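You operate a simulated robot arm through the tools that you are given. There is no shell and no other tool.

Carry out the task below with a simulated two-armed robot. There is one attempt and no reset: what you move stays moved.

TASK
Drain the scummy wash tub, refill it to the line and add 3 pumps of soap.
Fine: shut drain and tap again; leave the rinse tub as it is.

Only the result counts: the job must be done as asked and must still hold three seconds after the hand-in. Knocking over, shifting, dropping, spilling or breaking anything else fails it.

THE ROBOT
Two 7-joint arms with fingered hands on one trunk that stands fixed in place. Base frame: the origin is at the foot of the trunk, x ahead of it, y to its left, z up. Units: mm, degrees, N and s.
The left shoulder is at [73, 155, 1184], the right one opposite. With the tool pointing down near the work surface each hand reaches from about 100 to 680 mm from the base axis, measured 20 degrees to its own side. Payload 4 kg a hand.
Tool frame (each hand has its own): the origin (TCP) lies between the finger pads and is the grasp point; the fingertips stand 30 mm ahead of it; z points along the fingers, y is the line along which they close. Largest opening 104 mm; the body of the gripper starts 35 mm behind the TCP. The gripper is a hand of 3 fingers: y runs from the thumb to the fingers, the wrist lies at [-15, -104, -178] in the tool frame.
Orientation is that of the tool frame in the base frame, as a unit quaternion [w, x, y, z]. With the fingers straight down and the wrist toward the robot, the tool's x, y and z point along [0, 1, 0], [1, 0, 0] and [0, 0, -1] of the base frame.

THE INTERFACE
- The arms move only by the tool move_arm. It takes "left_targets", "right_targets" or both (then of equal length, played together; a hand with none holds still); each is a list of rows, each a list of 6 numbers: the shift along the tool's x, y, z in mm, then the turn, a rotation vector about the tool's x, y, z in degrees. In form: [[tx, ty, tz, ax, ay, az], ...]. A call has 1 to 20 rows; each row is the pose to reach, as a shift and turn from the pose commanded when the call began, along the tool's axes at that moment. Rows are played at 5 a second. More than 50 mm and 8.6 degrees between two rows, and nothing of the call is played. Where a pose cannot be reached the arm comes as near as it can. A force on the tool above 40 N (or 10 N above the force at the start of the call, whichever is more), or a blocked arm, ends the call early, and 0.2 s more pass. In this call time passes only in rows, and 0.2 s behind the last. It gives the time, the measured TCP pose, the force on the tool (base axes), the opening and the grip force at its end, in the units of the frame above (readings bear some noise), with the torque about the TCP (base axes, N m) and any sound that the robot's microphone picked up.
- Cameras (640 x 400 px; columns grow to the right, rows downward): "scene" is now at [143.1, 11.4, 1428.7]; the picture's right is [0.11, -0.99, 0.00], its down [-0.42, -0.05, -0.91] and it looks along [0.90, 0.10, -0.42] (base axes); focal length 262 px, centre (320, 200). "left" rides on the left gripper at [-64, -94, -117] in its tool frame; the picture's right is [-0.72, -0.33, 0.61], its down [0.64, -0.65, 0.41] and it looks along [0.27, 0.68, 0.68] (tool axes); focal length 238 px, centre (320, 200). "right" rides on the right gripper at [64, -94, -117] in its tool frame; the picture's right is [-0.72, 0.33, -0.61], its down [-0.64, -0.65, 0.40] and it looks along [-0.27, 0.68, 0.68] (tool axes); focal length 238 px, centre (320, 200). There is no depth. A picture from a camera that has moved, and an enlarged one, comes with that camera's place and axes in the base frame and with its lens.
- grab_frame(camera): a new picture of that camera. The clock stands still meanwhile.
- slide_trunk(by): slides the trunk up (or, below 0, down) by that many mm; the arms and the scene camera ride with it, the base frame stays. It gives what a move gives, with no picture.
- set_fingers(index, middle, thumb_bend, thumb_turn, hand): sets how far each is bent, from 0 (flat) to 1 (curled in); at 0.3 the hand is open as for a grip, at 0.7 the pads meet at the TCP. One left out holds its place. A second passes; each finger stops where it meets its share of the squeeze, and holds until it gets a number again. It is the only way to open and close the hand. It gives what a move gives, with no picture; readings hold the bend of each and the force on the fingers (four entries, about 0 where the hand has none), thumb and palm. thumb_turn goes from beside the hand (0) to across from the fingers (1), as for a grip.
- head_to(pan, tilt): turns the head with the scene camera to pan (to the left, within 86 degrees either way) and tilt (down, from -29 to 69), counted from straight ahead of the robot. It gives what a move gives.
- enlarge(camera, box): a new picture of the part [left, top, right, bottom] of that camera's present view, enlarged. The clock stands still meanwhile.
- finish_job(): hands the job in; it is judged then, once.

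Places have to be worked out from the pictures, the camera data and where the tool is seen. Open the grippers and draw the arms clear of the work before you hand the job in, unless the task says otherwise.

The tools are called after ">>>" by a JSON object that holds its "fn" and its "kwargs". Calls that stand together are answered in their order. move_arm: Moves the arms, as the interface text tells. Its arguments: {"type":"object","properties":{"left_targets":{"type":"array","items":{"type":"array","items":{"type":"number"}}},"right_targets":{"type":"array","items":{"type":"array","items":{"type":"number"}}}},"required":[]} The other tools are called the same way: slide_trunk (by) slides the trunk up or down; set_fingers (index, middle, thumb_bend, thumb_turn, hand) moves the fingers one by one; head_to (pan, tilt) turns the head that bears the scene camera; grab_frame (camera) takes a picture; enlarge (camera, box) takes an enlarged picture of a part of a camera's view; finish_job () hands the job in.

At the start:

```text
time_s: 0.0
left_tcp_pos: [486.6, 236.7, 1355.5]
left_tool_rot: [-0.001, 0.706, 0.708, -0.001]
left_ft_force: [0.0, 0.2, 0.5]
left_wrist_torque: [-0.02, 0.01, 0.0]
left_opening: 103.3
left_finger_force: 0.0
left_shape: jaw
left_bend: [0.3, 0.3, 0.3, 0.98]
left_finger forces: [0.1, 0.0, 0.0, 0.0, 0.0, 0.0]
right_tcp_pos: [594.2, -143.7, 1320.5]
right_tool_rot: [0.0, 0.708, 0.707, 0.0]
right_ft_force: [-0.1, -0.5, 0.1]
right_wrist_torque: [0.0, -0.03, 0.02]
right_opening: 103.7
right_finger_force: 0.0
right_shape: jaw
right_bend: [0.3, 0.3, 0.3, 0.98]
right_finger forces: [0.1, 0.1, 0.0, 0.0, 0.0, 0.0]
trunk travel left (down, up): [-600.0, 340.0]
head pan, tilt: [6.4, 24.6]
```

scene: 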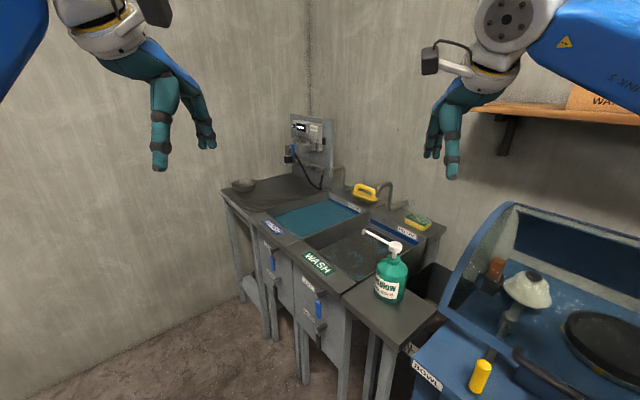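
right: 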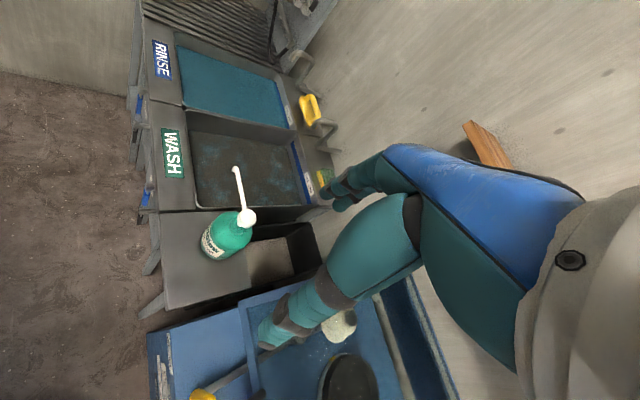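
left: 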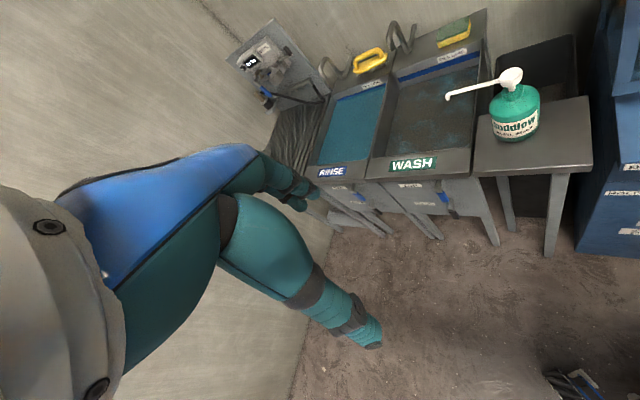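

The pictures show a rinse tub (left), a wash tub (right) with scummy water, a soap pump bottle to the right on a side table, and levers on the front panels. I'll zoom in on the parts to read labels before I move anything.

>>> {"fn": "enlarge", "kwargs": {"camera": "scene", "box": [220, 100, 460, 250]}}

>>> {"fn": "enlarge", "kwargs": {"camera": "scene", "box": [220, 210, 460, 360]}}

>>> {"fn": "enlarge", "kwargs": {"camera": "left", "box": [220, 10, 620, 260]}}

>>> {"fn": "enlarge", "kwargs": {"camera": "right", "box": [110, 10, 370, 300]}}

```text
2.67 times, centred on (340, 175) of scene
camera zoom: at [143.1, 11.4, 1428.7], right [0.11, -0.99, 0.0], down [-0.42, -0.05, -0.91], along [0.9, 0.1, -0.42], focal length 697 px, centre (267, 267)
```

zoom: 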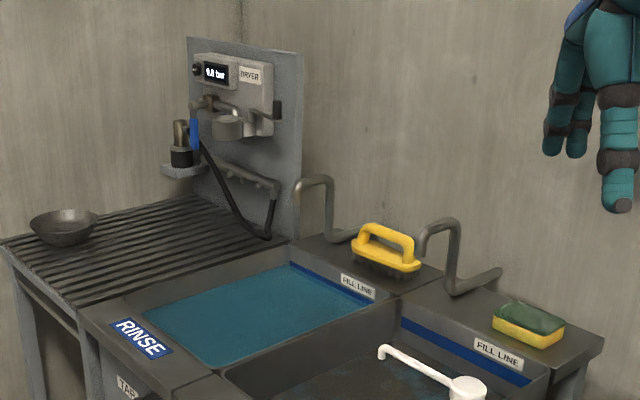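

```text
2.67 times, centred on (340, 285) of scene
camera zoom: at [143.1, 11.4, 1428.7], right [0.11, -0.99, 0.0], down [-0.42, -0.05, -0.91], along [0.9, 0.1, -0.42], focal length 697 px, centre (267, -27)
```

zoom: 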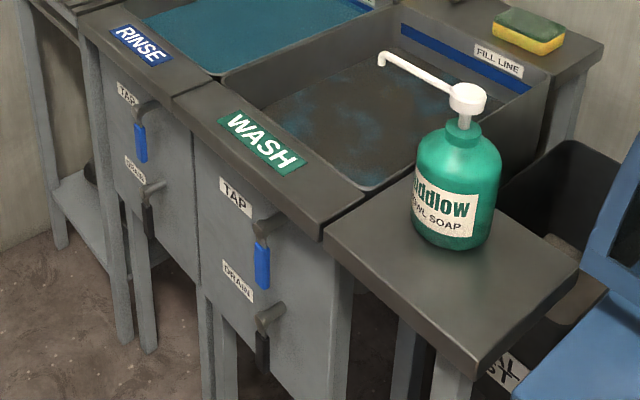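

```text
1.60 times, centred on (420, 135) of left
camera zoom: at [392.9, 174.1, 1471.7], right [-0.33, -0.72, -0.61], down [-0.65, 0.64, -0.4], along [0.68, 0.27, -0.68], focal length 381 px, centre (160, 304)
```

zoom: 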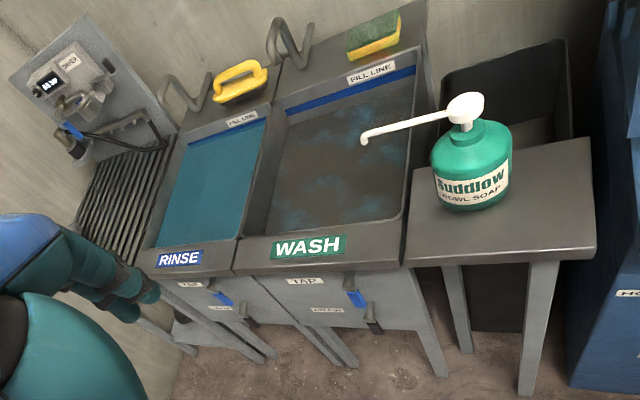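

```text
1.38 times, centred on (240, 155) of right
camera zoom: at [500.9, -79.9, 1438.2], right [0.33, -0.72, 0.61], down [-0.65, -0.64, -0.4], along [0.68, -0.27, -0.68], focal length 329 px, centre (430, 262)
```

zoom: 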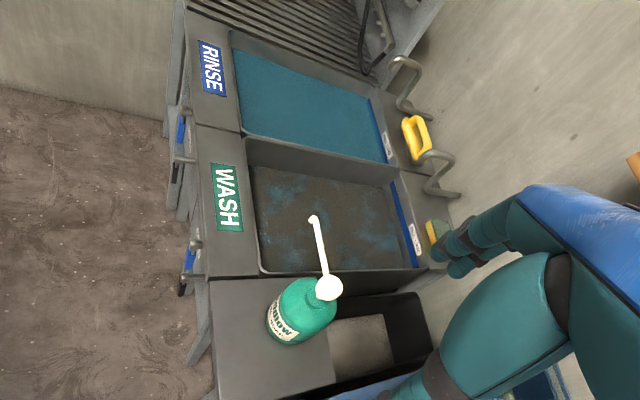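

The counter is turned about 43° to the robot: its front panel faces back-left. I put the wash tap lever near [790, 88, 715], the drain lever below it near z≈545, and the pump head near [745, -125, 1019]. Next I'll tilt the head down to look at the front panel and the nearby obstacles.

>>> {"fn": "head_to", "kwargs": {"pan": 5, "tilt": 45}}

>>> {"fn": "grab_frame", "kwargs": {"camera": "scene"}}

>>> {"fn": "enlarge", "kwargs": {"camera": "scene", "box": [230, 80, 390, 200]}}

```text
time_s: 0.8
left_tcp_pos: [484.7, 237.0, 1356.4]
left_tool_rot: [0.0, 0.708, 0.706, 0.0]
left_ft_force: [0.4, 0.3, 0.3]
left_wrist_torque: [0.0, 0.01, -0.01]
left_opening: 103.6
left_finger_force: 0.1
left_shape: jaw
left_bend: [0.3, 0.3, 0.3, 0.98]
left_finger forces: [0.0, 0.0, 0.0, 0.0, 0.1, 0.1]
right_tcp_pos: [592.3, -143.9, 1320.9]
right_tool_rot: [-0.001, 0.708, 0.706, 0.0]
right_ft_force: [0.1, 0.0, 1.4]
right_wrist_torque: [-0.02, -0.01, -0.02]
right_opening: 103.6
right_finger_force: 0.1
right_shape: jaw
right_bend: [0.3, 0.3, 0.3, 0.98]
right_finger forces: [0.0, 0.0, 0.1, 0.1, 0.1, 0.0]
trunk travel left (down, up): [-600.0, 340.0]
head pan, tilt: [5.0, 45.0]
```

```text
taken
camera scene: at [132.3, 8.1, 1397.5], right [0.09, -1.0, 0.0], down [-0.71, -0.06, -0.71], along [0.7, 0.06, -0.71], focal length 262 px, centre (320, 200)
```

scene: 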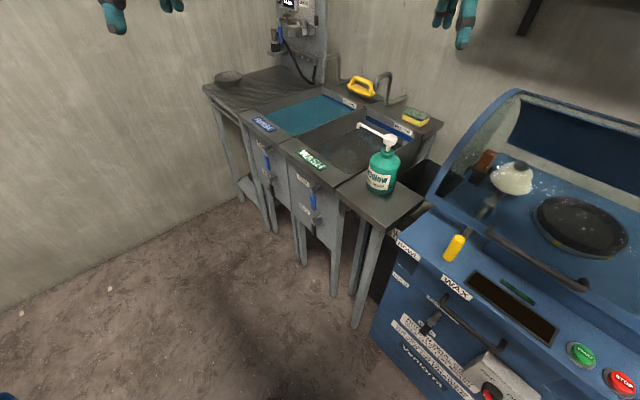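

```text
3.33 times, centred on (310, 140) of scene
camera zoom: at [132.3, 8.1, 1397.5], right [0.09, -1.0, 0.0], down [-0.71, -0.06, -0.71], along [0.7, 0.06, -0.71], focal length 872 px, centre (353, 400)
```

zoom: 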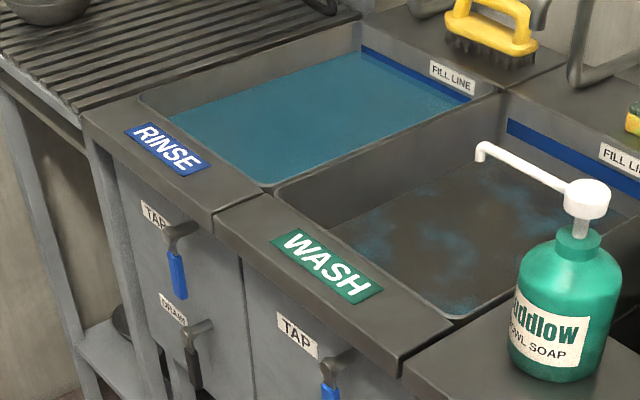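

The wheel stands close on the right, so before lowering the trunk I need to know where the right elbow is. I'll turn the head right and then left to check both arms against obstacles.

>>> {"fn": "head_to", "kwargs": {"pan": -55, "tilt": 30}}

>>> {"fn": "grab_frame", "kwargs": {"camera": "scene"}}

>>> {"fn": "head_to", "kwargs": {"pan": 55, "tilt": 30}}

>>> {"fn": "grab_frame", "kwargs": {"camera": "scene"}}

```text
time_s: 2.1
left_tcp_pos: [483.4, 237.4, 1355.9]
left_tool_rot: [0.0, 0.707, 0.708, 0.0]
left_ft_force: [0.9, 0.2, -0.8]
left_wrist_torque: [-0.03, 0.02, -0.01]
left_opening: 103.5
left_finger_force: 0.0
left_shape: jaw
left_bend: [0.3, 0.3, 0.3, 0.98]
left_finger forces: [0.0, 0.0, 0.0, 0.0, 0.0, 0.1]
right_tcp_pos: [592.7, -143.2, 1320.7]
right_tool_rot: [0.0, 0.707, 0.707, 0.0]
right_ft_force: [-0.7, 0.6, -0.3]
right_wrist_torque: [0.01, 0.02, -0.01]
right_opening: 103.8
right_finger_force: 0.0
right_shape: jaw
right_bend: [0.3, 0.3, 0.3, 0.98]
right_finger forces: [0.0, 0.0, 0.0, 0.1, 0.1, 0.0]
trunk travel left (down, up): [-600.0, 340.0]
head pan, tilt: [-55.0, 30.0]
```

```text
taken
camera scene: at [103.3, -73.1, 1420.1], right [-0.82, -0.57, 0.0], down [-0.29, 0.41, -0.87], along [0.5, -0.71, -0.5], focal length 262 px, centre (320, 200)
```

scene: 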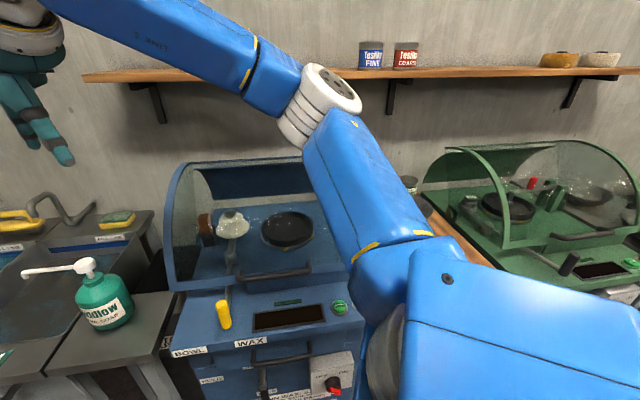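

```text
time_s: 4.0
left_tcp_pos: [483.7, 236.4, 1355.5]
left_tool_rot: [0.0, 0.707, 0.707, 0.0]
left_ft_force: [-0.4, -0.1, -0.1]
left_wrist_torque: [0.01, -0.01, 0.01]
left_opening: 103.7
left_finger_force: 0.1
left_shape: jaw
left_bend: [0.3, 0.3, 0.3, 0.98]
left_finger forces: [0.0, 0.0, 0.1, 0.0, 0.1, 0.0]
right_tcp_pos: [593.6, -141.5, 1321.0]
right_tool_rot: [0.0, 0.708, 0.706, 0.0]
right_ft_force: [0.2, 0.7, 0.6]
right_wrist_torque: [0.01, -0.03, -0.02]
right_opening: 103.5
right_finger_force: 0.1
right_shape: jaw
right_bend: [0.3, 0.3, 0.3, 0.98]
right_finger forces: [0.0, 0.0, 0.0, 0.1, 0.1, 0.1]
trunk travel left (down, up): [-600.0, 340.0]
head pan, tilt: [55.0, 30.0]
```

```text
taken
camera scene: at [103.4, 75.2, 1420.1], right [0.82, -0.57, 0.0], down [-0.29, -0.41, -0.87], along [0.5, 0.71, -0.5], focal length 262 px, centre (320, 200)
```

scene: 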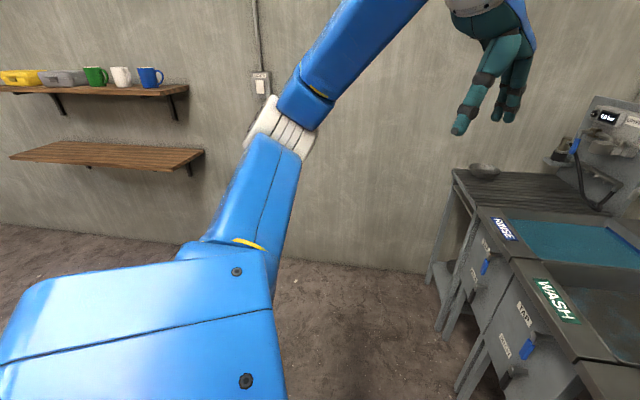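

Both elbows are high (z≈1350) and well clear, so lowering the trunk 250 mm is safe. I'll do that now; the right fingertips will still be above and short of the soap bottle.

>>> {"fn": "slide_trunk", "kwargs": {"by": -250}}

>>> {"fn": "head_to", "kwargs": {"pan": 8, "tilt": 30}}

>>> {"fn": "grab_frame", "kwargs": {"camera": "scene"}}

```text
time_s: 6.6
left_tcp_pos: [484.4, 237.6, 1105.9]
left_tool_rot: [0.0, 0.707, 0.707, 0.001]
left_ft_force: [0.0, 0.5, -0.4]
left_wrist_torque: [0.03, 0.01, 0.02]
left_opening: 103.8
left_finger_force: 0.1
left_shape: jaw
left_bend: [0.3, 0.3, 0.3, 0.98]
left_finger forces: [0.1, 0.0, 0.0, 0.0, 0.0, 0.0]
right_tcp_pos: [592.2, -142.9, 1070.4]
right_tool_rot: [0.0, 0.707, 0.707, 0.001]
right_ft_force: [-0.4, 0.4, -0.4]
right_wrist_torque: [0.01, -0.01, -0.01]
right_opening: 103.5
right_finger_force: 0.0
right_shape: jaw
right_bend: [0.3, 0.3, 0.3, 0.98]
right_finger forces: [0.0, 0.0, 0.0, 0.1, 0.0, 0.1]
trunk travel left (down, up): [-350.0, 590.0]
head pan, tilt: [55.0, 30.0]
```

```text
time_s: 7.8
left_tcp_pos: [484.0, 237.2, 1106.5]
left_tool_rot: [0.0, 0.707, 0.707, 0.0]
left_ft_force: [-0.7, -0.3, 0.1]
left_wrist_torque: [-0.01, -0.02, -0.01]
left_opening: 103.6
left_finger_force: 0.1
left_shape: jaw
left_bend: [0.3, 0.3, 0.3, 0.98]
left_finger forces: [0.0, 0.0, 0.1, 0.0, 0.1, 0.0]
right_tcp_pos: [590.8, -143.0, 1070.9]
right_tool_rot: [0.0, 0.708, 0.706, 0.0]
right_ft_force: [-0.5, 0.8, -0.1]
right_wrist_torque: [0.01, -0.01, 0.01]
right_opening: 103.7
right_finger_force: 0.0
right_shape: jaw
right_bend: [0.3, 0.3, 0.3, 0.98]
right_finger forces: [0.0, 0.0, 0.0, 0.0, 0.0, 0.0]
trunk travel left (down, up): [-350.0, 590.0]
head pan, tilt: [8.0, 30.0]
```

```text
taken
camera scene: at [140.3, 13.6, 1170.0], right [0.14, -0.99, 0.0], down [-0.5, -0.07, -0.86], along [0.86, 0.12, -0.5], focal length 262 px, centre (320, 200)
```

scene: 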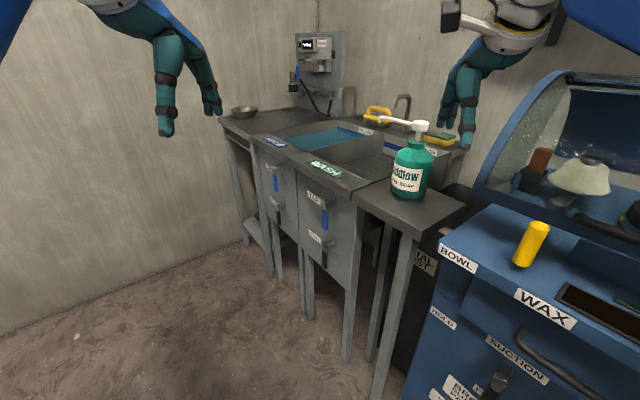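

>>> {"fn": "enlarge", "kwargs": {"camera": "scene", "box": [230, 120, 390, 290]}}

>>> {"fn": "enlarge", "kwargs": {"camera": "scene", "box": [290, 170, 370, 280]}}

```text
2.35 times, centred on (310, 205) of scene
camera zoom: at [140.3, 13.6, 1170.0], right [0.14, -0.99, 0.0], down [-0.5, -0.07, -0.86], along [0.86, 0.12, -0.5], focal length 615 px, centre (344, 188)
```

zoom: 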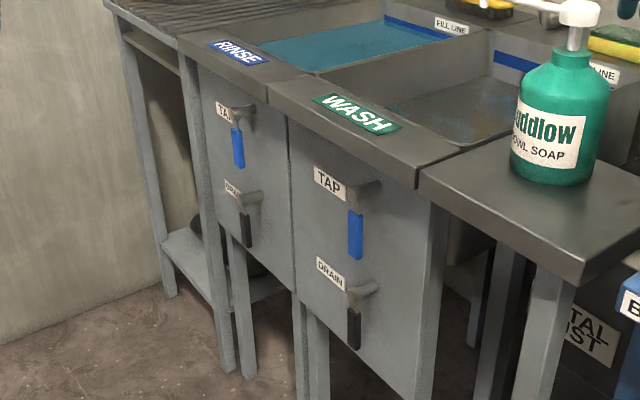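

```text
3.64 times, centred on (330, 225) of scene
camera zoom: at [140.3, 13.6, 1170.0], right [0.14, -0.99, 0.0], down [-0.5, -0.07, -0.86], along [0.86, 0.12, -0.5], focal length 951 px, centre (284, 109)
```

zoom: 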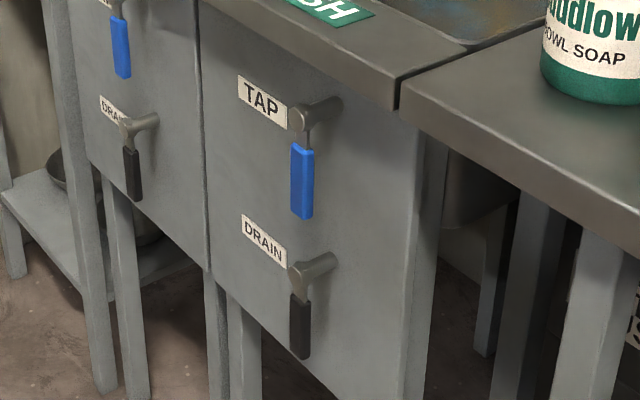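

Now I can clearly see the levers: shafts stick out of the panel with flat bars hanging down. I place the tap hub at about [794, 92, 779] and the drain hub at about [788, 93, 629]. I'll turn the left hand to face the panel from about 160 mm off so its camera can look closely.

>>> {"fn": "move_arm", "kwargs": {"left_targets": [[-2.2, 16.7, 32.2, -2.77, -7.12, -2.77], [-4.5, 33.3, 64.3, -5.53, -14.25, -5.53], [-6.8, 50, 96.5, -8.3, -21.37, -8.3], [-9, 66.7, 128.7, -11.07, -28.5, -11.07], [-11.2, 83.3, 160.8, -13.83, -35.62, -13.83], [-13.5, 100, 193, -16.6, -42.75, -16.6], [-15.8, 116.7, 225.2, -19.37, -49.87, -19.37], [-18, 133.3, 257.3, -22.13, -57, -22.13], [-20.2, 150, 289.5, -24.9, -64.12, -24.9], [-22.5, 166.7, 321.7, -27.67, -71.25, -27.67], [-24.8, 183.3, 353.8, -30.43, -78.37, -30.43], [-27, 200, 386, -33.2, -85.5, -33.2]]}}

>>> {"fn": "grab_frame", "kwargs": {"camera": "left"}}

>>> {"fn": "grab_frame", "kwargs": {"camera": "scene"}}

```text
time_s: 10.3
left_tcp_pos: [683.2, 209.9, 719.6]
left_tool_rot: [0.647, 0.286, 0.647, -0.284]
left_ft_force: [0.2, -0.2, -0.2]
left_wrist_torque: [0.0, 0.02, 0.01]
left_opening: 103.6
left_finger_force: 0.1
left_shape: jaw
left_bend: [0.3, 0.3, 0.3, 0.98]
left_finger forces: [0.0, 0.0, 0.0, 0.0, 0.1, 0.0]
right_tcp_pos: [592.3, -143.6, 1070.6]
right_tool_rot: [0.0, 0.707, 0.707, 0.0]
right_ft_force: [-0.2, 0.3, 0.1]
right_wrist_torque: [-0.02, -0.01, 0.02]
right_opening: 103.5
right_finger_force: 0.2
right_shape: jaw
right_bend: [0.3, 0.3, 0.3, 0.98]
right_finger forces: [0.1, 0.0, 0.0, 0.0, 0.0, 0.1]
trunk travel left (down, up): [-350.0, 590.0]
head pan, tilt: [8.0, 30.0]
```

```text
taken
camera left: at [536.1, 232.2, 782.4], right [0.17, -0.67, 0.72], down [-0.21, -0.74, -0.64], along [0.96, -0.04, -0.27], focal length 238 px, centre (320, 200)
```

left: 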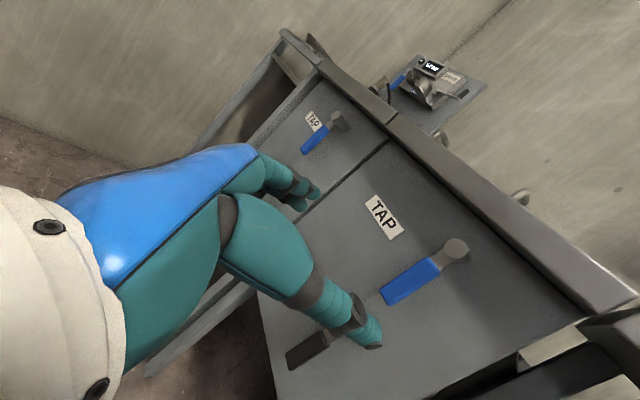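

```text
taken
camera scene: at [141.0, 12.5, 1170.0], right [0.14, -0.99, 0.0], down [-0.5, -0.07, -0.86], along [0.86, 0.12, -0.5], focal length 262 px, centre (320, 200)
```

scene: 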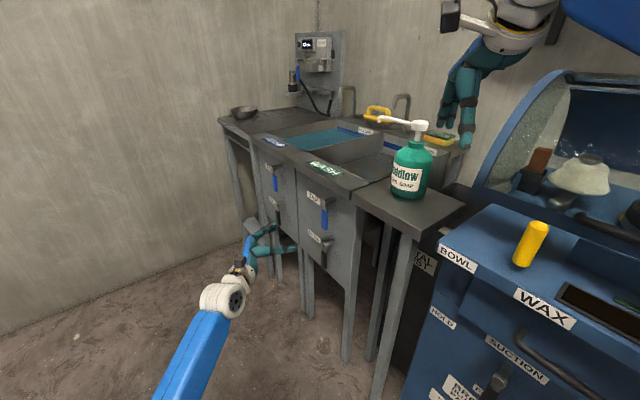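

The arm reached the pose and the left camera gives a good close view. I'll enlarge around the levers to fix hub, grip and panel orientation accurately.

>>> {"fn": "enlarge", "kwargs": {"camera": "left", "box": [270, 80, 500, 260]}}

>>> {"fn": "enlarge", "kwargs": {"camera": "left", "box": [260, 220, 500, 400]}}

>>> {"fn": "enlarge", "kwargs": {"camera": "scene", "box": [230, 140, 360, 250]}}

```text
2.22 times, centred on (385, 170) of left
camera zoom: at [536.1, 232.2, 782.4], right [0.17, -0.67, 0.72], down [-0.21, -0.74, -0.64], along [0.96, -0.04, -0.27], focal length 530 px, centre (176, 267)
```

zoom: 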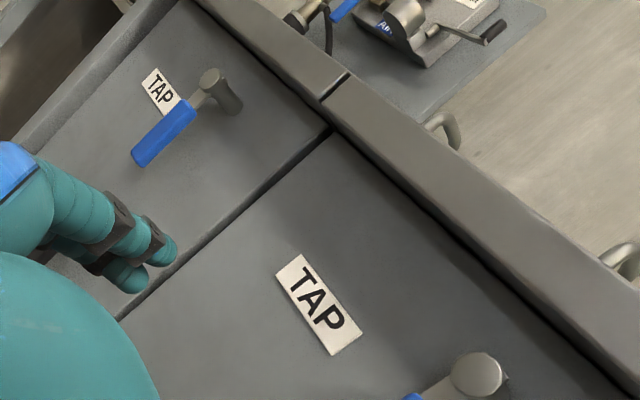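

```text
2.22 times, centred on (380, 310) of left
camera zoom: at [536.1, 232.2, 782.4], right [0.17, -0.67, 0.72], down [-0.21, -0.74, -0.64], along [0.96, -0.04, -0.27], focal length 530 px, centre (187, -44)
```

zoom: 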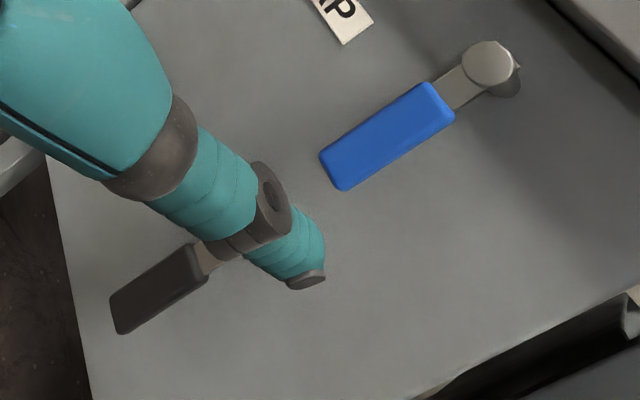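

```text
3.64 times, centred on (295, 195) of scene
camera zoom: at [141.0, 12.5, 1170.0], right [0.14, -0.99, 0.0], down [-0.5, -0.07, -0.86], along [0.86, 0.12, -0.5], focal length 951 px, centre (411, 218)
```

zoom: 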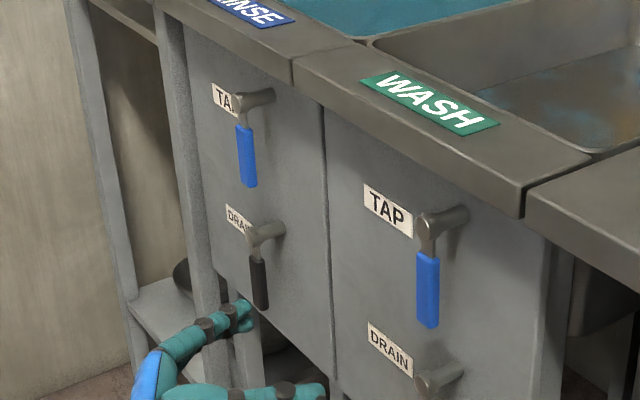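

From the two views: tap hub ≈[788, 91, 784] with grip z 690–757, drain hub ≈[788, 91, 625] with grip z 533–599, hub shafts about 35 mm long, and counter edge direction about 43°. I'll lower the left hand to the drain lever's height and approach, stopping short to check.

>>> {"fn": "move_arm", "kwargs": {"left_targets": [[38, -0.8, 0, 0, 0, 0], [77, -1.6, 0, 0, 0, 0], [115, -2.5, 0, 0, 0, 0], [154, -3.3, 0, 0, 0, 0], [154, -3.3, 35, 0, 0, 0], [154, -3.3, 70, 0, 0, 0], [154, -3.3, 100, 0, 0, 0]]}}

>>> {"fn": "grab_frame", "kwargs": {"camera": "left"}}

>>> {"fn": "enlarge", "kwargs": {"camera": "scene", "box": [240, 170, 400, 290]}}

```text
time_s: 11.9
left_tcp_pos: [748.8, 135.0, 567.3]
left_tool_rot: [0.647, 0.286, 0.647, -0.283]
left_ft_force: [-0.1, 0.2, 0.0]
left_wrist_torque: [-0.02, 0.03, -0.01]
left_opening: 103.5
left_finger_force: 0.0
left_shape: jaw
left_bend: [0.3, 0.3, 0.3, 0.98]
left_finger forces: [0.0, 0.1, 0.0, 0.0, 0.0, 0.0]
right_tcp_pos: [593.8, -143.5, 1070.7]
right_tool_rot: [0.0, 0.707, 0.707, 0.0]
right_ft_force: [0.1, 0.6, -0.2]
right_wrist_torque: [0.01, 0.01, -0.01]
right_opening: 103.9
right_finger_force: 0.1
right_shape: jaw
right_bend: [0.3, 0.3, 0.3, 0.98]
right_finger forces: [0.1, 0.0, 0.0, 0.0, 0.0, 0.1]
trunk travel left (down, up): [-350.0, 590.0]
head pan, tilt: [8.0, 30.0]
```

```text
taken
camera left: at [601.0, 157.3, 631.3], right [0.17, -0.67, 0.72], down [-0.21, -0.74, -0.64], along [0.96, -0.04, -0.27], focal length 238 px, centre (320, 200)
```

left: 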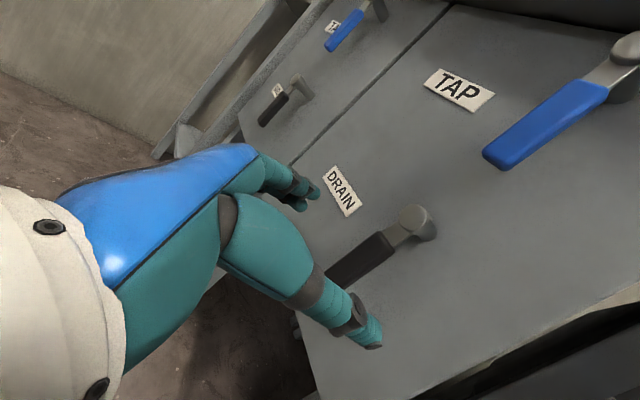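

```text
3.33 times, centred on (320, 230) of scene
camera zoom: at [141.0, 12.1, 1169.9], right [0.14, -0.99, 0.0], down [-0.5, -0.07, -0.86], along [0.86, 0.12, -0.5], focal length 872 px, centre (320, 100)
```

zoom: 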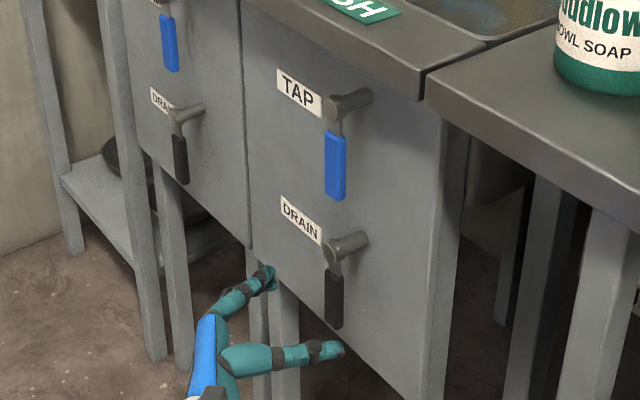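

The drain hub refines to about [786, 89, 624], and the hand is lined up with the lever between thumb and fingers. I'll move forward 46 mm so the fingers straddle the grip, then close them to a loose cage.

>>> {"fn": "move_arm", "kwargs": {"left_targets": [[0, -2, 15, 0, 0, 0], [0, -4, 30, 0, 0, 0], [0, -4, 46, 0, 0, 0]]}}

>>> {"fn": "set_fingers", "kwargs": {"hand": "left", "index": 0.52, "middle": 0.52, "thumb_bend": 0.52}}

>>> {"fn": "grab_frame", "kwargs": {"camera": "left"}}

>>> {"fn": "enlarge", "kwargs": {"camera": "scene", "box": [260, 190, 400, 290]}}

```text
time_s: 12.8
left_tcp_pos: [778.2, 97.5, 566.7]
left_tool_rot: [0.648, 0.285, 0.647, -0.284]
left_ft_force: [-0.3, 0.1, 0.2]
left_wrist_torque: [0.0, 0.04, -0.01]
left_opening: 103.7
left_finger_force: 0.0
left_shape: jaw
left_bend: [0.3, 0.3, 0.3, 0.98]
left_finger forces: [0.0, 0.1, 0.0, 0.1, 0.0, 0.0]
right_tcp_pos: [592.0, -144.5, 1071.8]
right_tool_rot: [-0.001, 0.708, 0.707, 0.001]
right_ft_force: [0.8, 0.0, -0.2]
right_wrist_torque: [-0.02, -0.04, -0.01]
right_opening: 103.6
right_finger_force: 0.0
right_shape: jaw
right_bend: [0.3, 0.3, 0.3, 0.98]
right_finger forces: [0.0, 0.1, 0.0, 0.1, 0.1, 0.1]
trunk travel left (down, up): [-350.0, 590.0]
head pan, tilt: [8.0, 30.0]
```

```text
time_s: 13.8
left_tcp_pos: [778.4, 96.3, 566.4]
left_tool_rot: [0.646, 0.285, 0.647, -0.286]
left_ft_force: [-0.3, 0.3, 0.3]
left_wrist_torque: [0.0, 0.02, 0.0]
left_opening: 47.7
left_finger_force: 0.1
left_shape: fingers
left_bend: [0.52, 0.52, 0.52, 0.98]
left_finger forces: [0.0, 0.0, 0.0, 0.0, 0.0, 0.0]
right_tcp_pos: [593.3, -143.9, 1071.2]
right_tool_rot: [-0.001, 0.707, 0.707, 0.0]
right_ft_force: [-0.3, 0.6, 0.2]
right_wrist_torque: [0.01, 0.03, 0.01]
right_opening: 103.9
right_finger_force: 0.0
right_shape: jaw
right_bend: [0.3, 0.3, 0.3, 0.98]
right_finger forces: [0.0, 0.0, 0.0, 0.0, 0.0, 0.0]
trunk travel left (down, up): [-350.0, 590.0]
head pan, tilt: [8.0, 30.0]
```

```text
taken
camera left: at [630.3, 119.7, 630.0], right [0.17, -0.67, 0.72], down [-0.21, -0.74, -0.64], along [0.96, -0.04, -0.27], focal length 238 px, centre (320, 200)
```

left: 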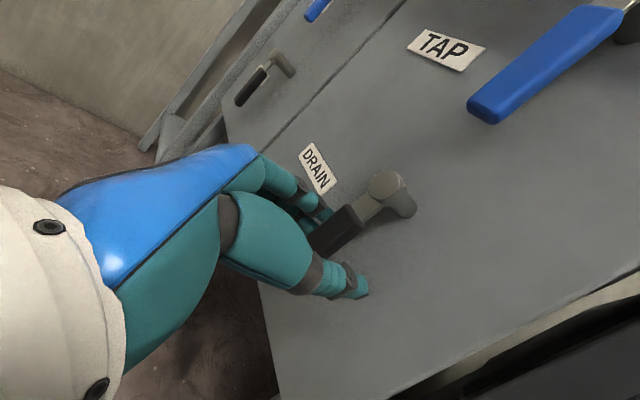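

```text
4.00 times, centred on (330, 240) of scene
camera zoom: at [140.7, 12.5, 1170.0], right [0.14, -0.99, 0.0], down [-0.5, -0.07, -0.86], along [0.86, 0.12, -0.5], focal length 1046 px, centre (280, 40)
```

zoom: 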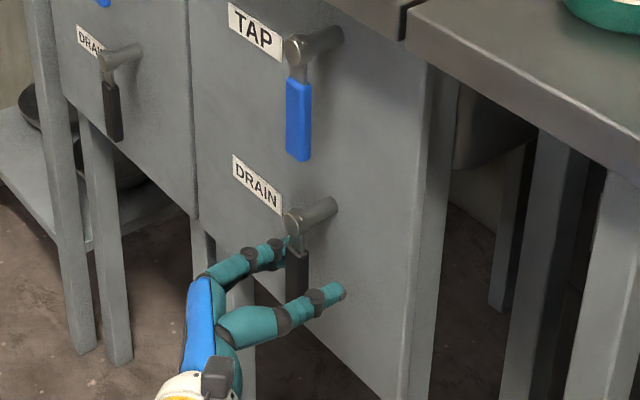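

The cage (48 mm) surrounds the drain grip. I'll test which way the lever turns by nudging it 28 mm to the left (+y of tool) and reading the force and picture.

>>> {"fn": "move_arm", "kwargs": {"left_targets": [[0, 7, 0, 0, 0, 0], [0, 14, 0, 0, 0, 0], [0, 21, 0, 0, 0, 0], [0, 28, 0, 0, 0, 0]]}}

>>> {"fn": "grab_frame", "kwargs": {"camera": "left"}}

>>> {"fn": "enlarge", "kwargs": {"camera": "scene", "box": [260, 190, 400, 290]}}

```text
time_s: 14.8
left_tcp_pos: [794.3, 109.6, 564.4]
left_tool_rot: [0.647, 0.286, 0.647, -0.285]
left_ft_force: [-1.3, -2.1, -0.5]
left_wrist_torque: [0.01, -0.03, -0.06]
left_opening: 49.8
left_finger_force: 1.0
left_shape: fingers
left_bend: [0.52, 0.52, 0.5, 0.98]
left_finger forces: [0.0, 0.0, 0.1, 0.0, 2.3, 0.0]
left hand out of reach, approached as far as the arm can: row 4
right_tcp_pos: [592.7, -144.4, 1071.3]
right_tool_rot: [-0.001, 0.708, 0.707, 0.001]
right_ft_force: [-0.2, -1.1, -0.9]
right_wrist_torque: [-0.02, 0.01, 0.0]
right_opening: 103.7
right_finger_force: 0.3
right_shape: jaw
right_bend: [0.3, 0.3, 0.3, 0.98]
right_finger forces: [0.0, 0.0, 0.0, 0.1, 0.1, 0.0]
trunk travel left (down, up): [-350.0, 590.0]
head pan, tilt: [8.0, 30.0]
```

```text
taken
camera left: at [645.3, 133.1, 628.6], right [0.17, -0.67, 0.72], down [-0.21, -0.74, -0.64], along [0.96, -0.04, -0.27], focal length 238 px, centre (320, 200)
```

left: 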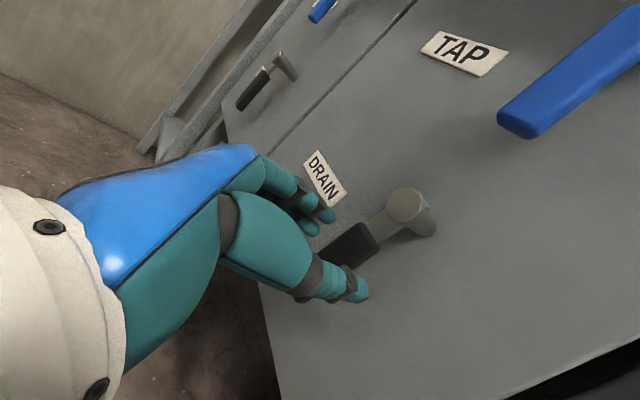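

```text
4.00 times, centred on (330, 240) of scene
camera zoom: at [140.7, 12.2, 1170.0], right [0.14, -0.99, 0.0], down [-0.5, -0.07, -0.86], along [0.86, 0.12, -0.5], focal length 1046 px, centre (280, 40)
```

zoom: 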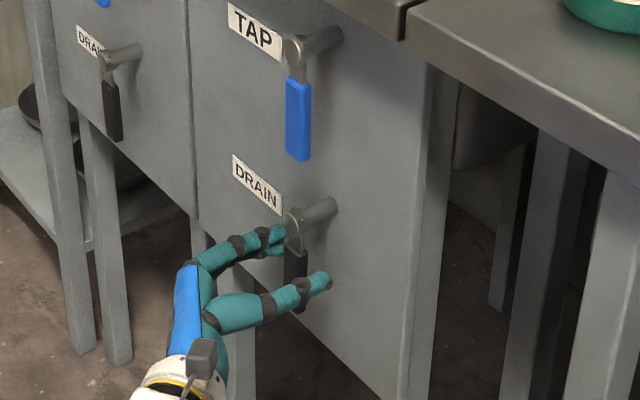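

The left arm hit its reach limit (shoulder-to-wrist about 635 mm), and the lever took only 2 N so it has not clearly moved yet. I need a lower trunk, so first I'll raise and retract the right arm to keep its elbow clear of the wheel, and bring the left hand back to centre.

>>> {"fn": "move_arm", "kwargs": {"left_targets": [[0, -5, 0, 0, 0, 0], [0, -10, 0, 0, 0, 0], [0, -15, 0, 0, 0, 0], [0, -20, 0, 0, 0, 0], [0, -24, 0, 0, 0, 0]], "right_targets": [[0, -20, -40, 0, 0, 0], [0, -40, -80, 0, 0, 0], [0, -60, -120, 0, 0, 0], [0, -80, -160, 0, 0, 0], [0, -100, -200, 0, 0, 0]]}}

>>> {"fn": "head_to", "kwargs": {"pan": -55, "tilt": 30}}

>>> {"fn": "grab_frame", "kwargs": {"camera": "scene"}}

>>> {"fn": "grab_frame", "kwargs": {"camera": "right"}}

```text
time_s: 15.9
left_tcp_pos: [773.9, 94.7, 568.8]
left_tool_rot: [0.648, 0.286, 0.646, -0.285]
left_ft_force: [0.4, 0.2, -0.6]
left_wrist_torque: [-0.02, 0.0, -0.03]
left_opening: 47.5
left_finger_force: 0.1
left_shape: fingers
left_bend: [0.52, 0.52, 0.52, 0.98]
left_finger forces: [0.0, 0.0, 0.0, 0.0, 0.0, 0.1]
right_tcp_pos: [490.3, -140.1, 1271.7]
right_tool_rot: [0.001, 0.707, 0.707, 0.0]
right_ft_force: [0.9, 0.0, 0.1]
right_wrist_torque: [0.0, -0.04, 0.0]
right_opening: 103.6
right_finger_force: 0.2
right_shape: jaw
right_bend: [0.3, 0.3, 0.3, 0.98]
right_finger forces: [0.0, 0.0, 0.1, 0.0, 0.0, 0.1]
trunk travel left (down, up): [-350.0, 590.0]
head pan, tilt: [8.0, 30.0]
```

```text
time_s: 17.3
left_tcp_pos: [775.3, 94.7, 566.3]
left_tool_rot: [0.647, 0.285, 0.647, -0.285]
left_ft_force: [0.5, 0.2, -0.7]
left_wrist_torque: [0.01, -0.01, -0.02]
left_opening: 47.6
left_finger_force: 0.1
left_shape: fingers
left_bend: [0.52, 0.52, 0.52, 0.98]
left_finger forces: [0.0, 0.0, 0.0, 0.1, 0.1, 0.0]
right_tcp_pos: [493.3, -142.1, 1270.5]
right_tool_rot: [0.0, 0.708, 0.706, 0.001]
right_ft_force: [-0.8, 0.2, 0.2]
right_wrist_torque: [0.01, 0.0, -0.02]
right_opening: 104.2
right_finger_force: 0.0
right_shape: jaw
right_bend: [0.3, 0.3, 0.3, 0.98]
right_finger forces: [0.0, 0.1, 0.0, 0.1, 0.1, 0.0]
trunk travel left (down, up): [-350.0, 590.0]
head pan, tilt: [-55.0, 30.0]
```

```text
taken
camera scene: at [102.8, -74.0, 1170.1], right [-0.82, -0.57, 0.0], down [-0.29, 0.41, -0.87], along [0.5, -0.71, -0.5], focal length 262 px, centre (320, 200)
```

scene: 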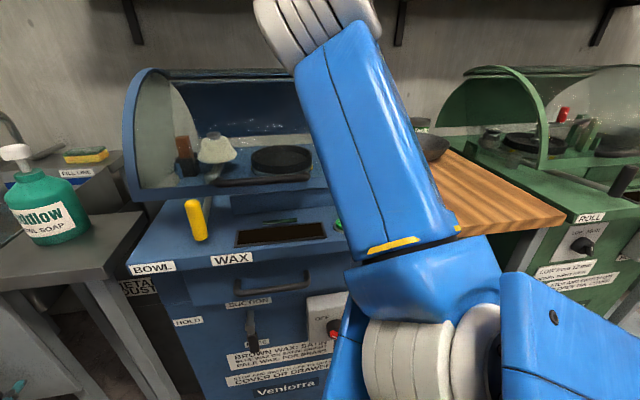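

```text
taken
camera right: at [398.9, -79.1, 1388.4], right [0.32, -0.72, 0.61], down [-0.65, -0.64, -0.41], along [0.68, -0.27, -0.68], focal length 238 px, centre (320, 200)
```

right: 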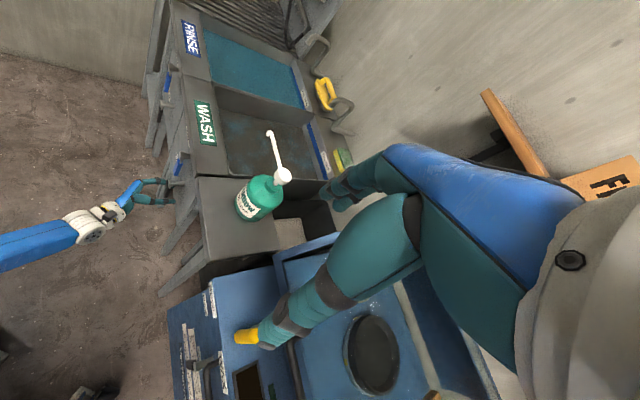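

The right elbow is now around z≈1210 and away from the wheel, so lowering 150 mm more is safe. I'll back the left hand straight off the lever first, then lower the trunk.

>>> {"fn": "move_arm", "kwargs": {"left_targets": [[0, 0, -40, 0, 0, 0], [0, 0, -80, 0, 0, 0], [0, 0, -110, 0, 0, 0]]}}

>>> {"fn": "slide_trunk", "kwargs": {"by": -150}}

>>> {"fn": "grab_frame", "kwargs": {"camera": "scene"}}

```text
time_s: 18.1
left_tcp_pos: [699.8, 176.3, 566.6]
left_tool_rot: [0.647, 0.285, 0.647, -0.285]
left_ft_force: [-0.5, 0.6, 0.7]
left_wrist_torque: [0.04, -0.03, 0.0]
left_opening: 47.5
left_finger_force: 0.0
left_shape: fingers
left_bend: [0.52, 0.52, 0.52, 0.98]
left_finger forces: [0.0, 0.0, 0.0, 0.0, 0.0, 0.1]
right_tcp_pos: [492.1, -141.4, 1271.5]
right_tool_rot: [0.001, 0.708, 0.706, 0.001]
right_ft_force: [-0.4, 0.3, -0.7]
right_wrist_torque: [0.01, 0.04, 0.01]
right_opening: 103.9
right_finger_force: 0.1
right_shape: jaw
right_bend: [0.3, 0.3, 0.3, 0.98]
right_finger forces: [0.1, 0.1, 0.1, 0.0, 0.1, 0.0]
trunk travel left (down, up): [-350.0, 590.0]
head pan, tilt: [-55.0, 30.0]
```

```text
time_s: 19.8
left_tcp_pos: [700.7, 174.6, 415.1]
left_tool_rot: [0.648, 0.285, 0.646, -0.285]
left_ft_force: [-0.5, 0.1, 0.1]
left_wrist_torque: [0.04, 0.01, 0.02]
left_opening: 47.6
left_finger_force: 0.0
left_shape: fingers
left_bend: [0.52, 0.52, 0.52, 0.98]
left_finger forces: [0.1, 0.0, 0.1, 0.1, 0.0, 0.1]
right_tcp_pos: [492.0, -140.6, 1120.8]
right_tool_rot: [0.002, 0.708, 0.706, 0.001]
right_ft_force: [-0.4, 0.3, 1.3]
right_wrist_torque: [0.0, -0.04, 0.01]
right_opening: 103.9
right_finger_force: 0.0
right_shape: jaw
right_bend: [0.3, 0.3, 0.3, 0.98]
right_finger forces: [0.0, 0.0, 0.0, 0.0, 0.1, 0.0]
trunk travel left (down, up): [-200.0, 740.0]
head pan, tilt: [-55.0, 30.0]
```

```text
taken
camera scene: at [101.8, -73.5, 1020.2], right [-0.82, -0.57, 0.0], down [-0.29, 0.41, -0.87], along [0.5, -0.71, -0.5], focal length 262 px, centre (320, 200)
```

scene: 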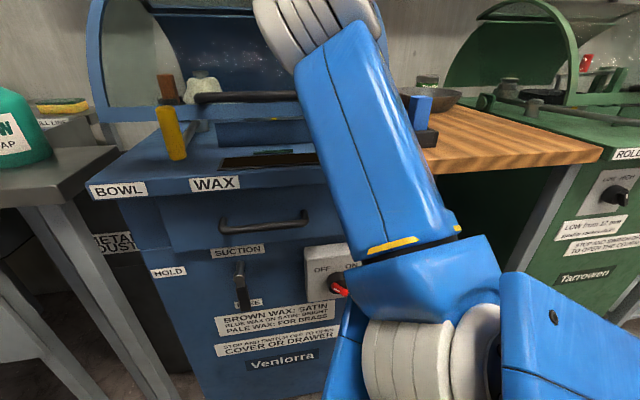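

The right arm stays clear after lowering. I'll raise the left hand back to the drain grip height and straddle the lever again, and turn the head back to the counter.

>>> {"fn": "move_arm", "kwargs": {"left_targets": [[-38, 1, 0, 0, 0, 0], [-76, 2, 0, 0, 0, 0], [-114, 2, 0, 0, 0, 0], [-151, 2, 0, 0, 0, 0], [-151, 2, 40, 0, 0, 0], [-151, 2, 80, 0, 0, 0], [-151, 2, 112, 0, 0, 0]]}}

>>> {"fn": "head_to", "kwargs": {"pan": 12, "tilt": 25}}

>>> {"fn": "grab_frame", "kwargs": {"camera": "scene"}}

>>> {"fn": "grab_frame", "kwargs": {"camera": "left"}}

```text
time_s: 21.4
left_tcp_pos: [778.3, 92.4, 563.2]
left_tool_rot: [0.647, 0.285, 0.648, -0.284]
left_ft_force: [0.5, -0.2, -1.3]
left_wrist_torque: [-0.01, 0.01, 0.03]
left_opening: 47.3
left_finger_force: 0.1
left_shape: fingers
left_bend: [0.52, 0.52, 0.52, 0.98]
left_finger forces: [0.0, 0.1, 0.0, 0.0, 0.0, 0.0]
right_tcp_pos: [492.8, -142.0, 1121.2]
right_tool_rot: [-0.001, 0.708, 0.707, 0.001]
right_ft_force: [0.9, -0.2, 0.6]
right_wrist_torque: [0.0, 0.0, 0.0]
right_opening: 103.7
right_finger_force: 0.1
right_shape: jaw
right_bend: [0.3, 0.3, 0.3, 0.98]
right_finger forces: [0.0, 0.0, 0.0, 0.0, 0.0, 0.1]
trunk travel left (down, up): [-200.0, 740.0]
head pan, tilt: [-55.0, 30.0]
```

```text
time_s: 22.8
left_tcp_pos: [777.1, 92.8, 564.4]
left_tool_rot: [0.647, 0.285, 0.647, -0.286]
left_ft_force: [0.5, 0.1, -0.4]
left_wrist_torque: [-0.01, 0.03, 0.0]
left_opening: 47.3
left_finger_force: 0.0
left_shape: fingers
left_bend: [0.52, 0.52, 0.52, 0.98]
left_finger forces: [0.0, 0.0, 0.1, 0.0, 0.0, 0.0]
right_tcp_pos: [492.0, -141.3, 1121.7]
right_tool_rot: [0.0, 0.708, 0.706, 0.001]
right_ft_force: [0.2, -0.2, -0.1]
right_wrist_torque: [-0.01, -0.02, 0.02]
right_opening: 103.7
right_finger_force: 0.0
right_shape: jaw
right_bend: [0.3, 0.3, 0.3, 0.98]
right_finger forces: [0.1, 0.0, 0.0, 0.1, 0.0, 0.0]
trunk travel left (down, up): [-200.0, 740.0]
head pan, tilt: [12.0, 25.0]
```

```text
taken
camera scene: at [140.5, 19.1, 1028.0], right [0.21, -0.98, 0.0], down [-0.42, -0.09, -0.91], along [0.89, 0.19, -0.42], focal length 262 px, centre (320, 200)
```

scene: 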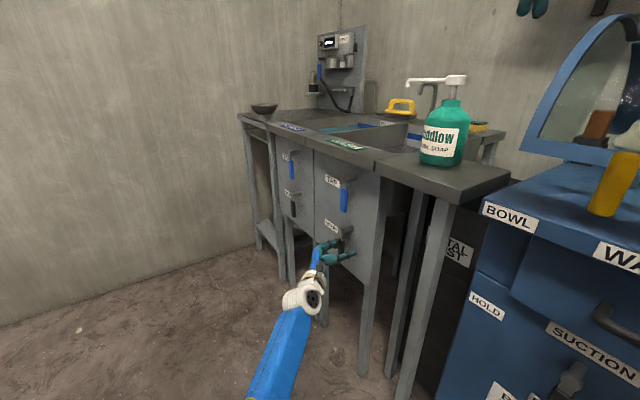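

```text
taken
camera left: at [629.7, 117.0, 627.6], right [0.17, -0.67, 0.72], down [-0.21, -0.74, -0.64], along [0.96, -0.04, -0.27], focal length 238 px, centre (320, 200)
```

left: 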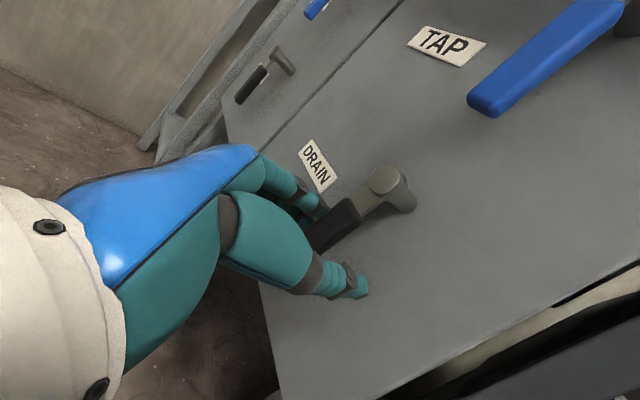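

The hand straddles the drain lever again with reach to spare. I'll push left 42 mm with a slight rise to see if the lever follows.

>>> {"fn": "move_arm", "kwargs": {"left_targets": [[0, 8, 0, 0, 0, 0], [0, 15, 0, 0, 0, 0], [0, 21, 0, 0, 0, 0], [-1, 27, 0, 0, 0, 0], [-3, 33, 0, 0, 0, 0], [-6, 40, 0, 0, 0, 0]]}}

>>> {"fn": "grab_frame", "kwargs": {"camera": "left"}}

>>> {"fn": "enlarge", "kwargs": {"camera": "scene", "box": [260, 160, 420, 280]}}

```text
time_s: 24.2
left_tcp_pos: [807.3, 120.7, 572.5]
left_tool_rot: [0.647, 0.285, 0.647, -0.286]
left_ft_force: [-1.1, -1.3, -2.4]
left_wrist_torque: [0.03, -0.09, -0.03]
left_opening: 49.3
left_finger_force: 0.9
left_shape: fingers
left_bend: [0.52, 0.52, 0.5, 0.98]
left_finger forces: [0.1, 0.1, 0.1, 0.1, 2.2, 0.0]
right_tcp_pos: [493.5, -141.7, 1121.5]
right_tool_rot: [0.0, 0.708, 0.706, 0.001]
right_ft_force: [0.9, 0.3, 0.0]
right_wrist_torque: [0.01, -0.01, -0.02]
right_opening: 103.6
right_finger_force: 0.0
right_shape: jaw
right_bend: [0.3, 0.3, 0.3, 0.98]
right_finger forces: [0.0, 0.0, 0.0, 0.1, 0.0, 0.0]
trunk travel left (down, up): [-200.0, 740.0]
head pan, tilt: [12.0, 25.0]
```

```text
taken
camera left: at [659.6, 143.8, 635.8], right [0.17, -0.67, 0.72], down [-0.21, -0.74, -0.64], along [0.96, -0.04, -0.27], focal length 238 px, centre (320, 200)
```

left: 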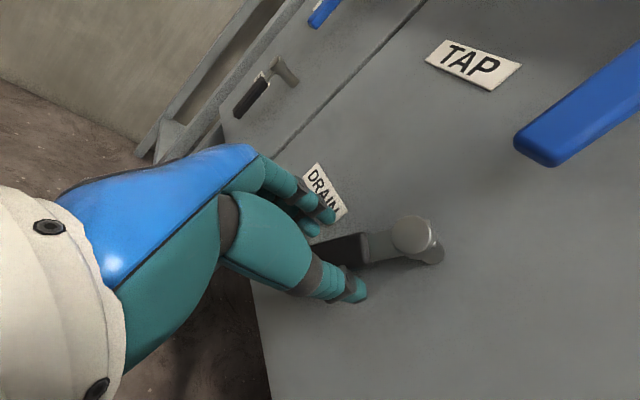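

```text
3.33 times, centred on (340, 220) of scene
camera zoom: at [141.0, 19.3, 1027.9], right [0.21, -0.98, 0.0], down [-0.42, -0.09, -0.91], along [0.89, 0.19, -0.43], focal length 872 px, centre (253, 133)
```

zoom: 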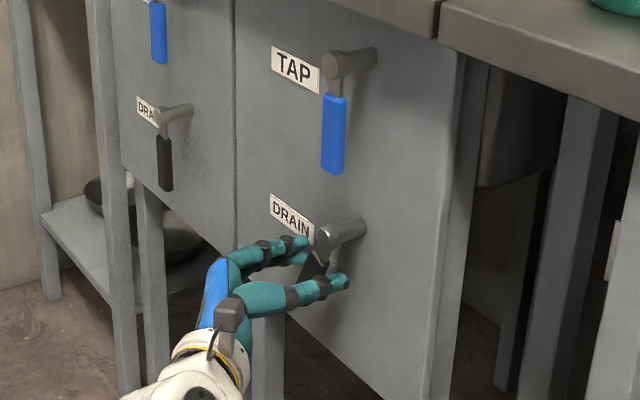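

The drain lever is turning left (clockwise), about 30° so far with only 2 N. I'll open the index and middle fingers out of the lever's way, then follow the arc with the thumb to push it to about 90°.

>>> {"fn": "set_fingers", "kwargs": {"hand": "left", "index": 0.38, "middle": 0.38}}

>>> {"fn": "move_arm", "kwargs": {"left_targets": [[-0.9, 11.2, 0, 0, 0, 0], [-5.2, 19.6, 0, 0, 0, 0], [-10.9, 27.2, 0, 0, 0, 0], [-17.8, 33.7, 0, 0, 0, 0], [-25.7, 38.9, 0, 0, 0, 0]]}}

>>> {"fn": "grab_frame", "kwargs": {"camera": "left"}}

>>> {"fn": "enlarge", "kwargs": {"camera": "scene", "box": [260, 160, 420, 280]}}

```text
time_s: 25.2
left_tcp_pos: [808.4, 119.7, 572.4]
left_tool_rot: [0.647, 0.285, 0.647, -0.285]
left_ft_force: [-0.4, -0.7, -0.5]
left_wrist_torque: [0.02, -0.04, -0.04]
left_opening: 66.6
left_finger_force: 0.9
left_shape: fingers
left_bend: [0.38, 0.38, 0.51, 0.98]
left_finger forces: [0.0, 0.0, 0.0, 0.1, 1.5, 0.0]
right_tcp_pos: [494.5, -141.1, 1121.0]
right_tool_rot: [0.0, 0.707, 0.707, 0.0]
right_ft_force: [0.1, 0.1, 0.6]
right_wrist_torque: [0.0, 0.0, 0.0]
right_opening: 103.5
right_finger_force: 0.1
right_shape: jaw
right_bend: [0.3, 0.3, 0.3, 0.98]
right_finger forces: [0.1, 0.0, 0.0, 0.0, 0.0, 0.0]
trunk travel left (down, up): [-200.0, 740.0]
head pan, tilt: [12.0, 25.0]
```

```text
time_s: 26.4
left_tcp_pos: [835.9, 148.9, 598.4]
left_tool_rot: [0.647, 0.285, 0.647, -0.284]
left_ft_force: [-1.1, -0.6, -0.4]
left_wrist_torque: [0.0, -0.02, -0.01]
left_opening: 66.1
left_finger_force: 0.5
left_shape: fingers
left_bend: [0.38, 0.38, 0.51, 0.98]
left_finger forces: [0.0, 0.0, 0.1, 0.1, 0.9, 0.0]
right_tcp_pos: [493.1, -141.9, 1120.4]
right_tool_rot: [-0.001, 0.708, 0.706, 0.0]
right_ft_force: [0.2, -0.1, -0.4]
right_wrist_torque: [0.0, -0.02, 0.0]
right_opening: 103.8
right_finger_force: 0.1
right_shape: jaw
right_bend: [0.3, 0.3, 0.3, 0.98]
right_finger forces: [0.0, 0.0, 0.1, 0.0, 0.0, 0.0]
trunk travel left (down, up): [-200.0, 740.0]
head pan, tilt: [12.0, 25.0]
```

```text
taken
camera left: at [688.9, 171.7, 661.4], right [0.17, -0.67, 0.72], down [-0.21, -0.74, -0.64], along [0.96, -0.04, -0.27], focal length 238 px, centre (320, 200)
```

left: 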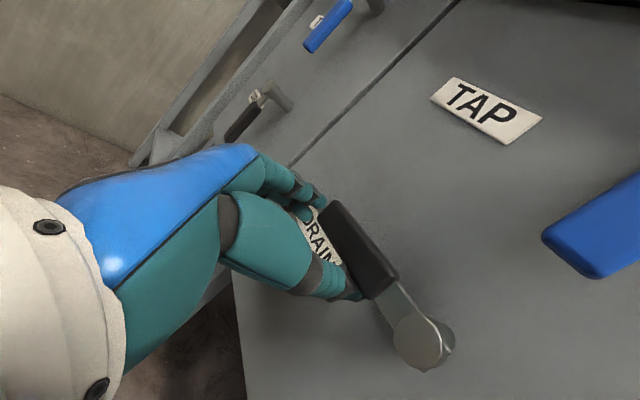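

```text
3.33 times, centred on (340, 220) of scene
camera zoom: at [140.7, 19.4, 1028.0], right [0.21, -0.98, 0.0], down [-0.42, -0.09, -0.91], along [0.89, 0.19, -0.43], focal length 872 px, centre (253, 133)
```

zoom: 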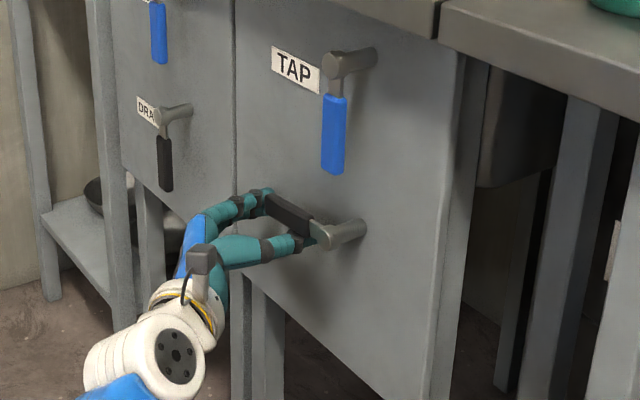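

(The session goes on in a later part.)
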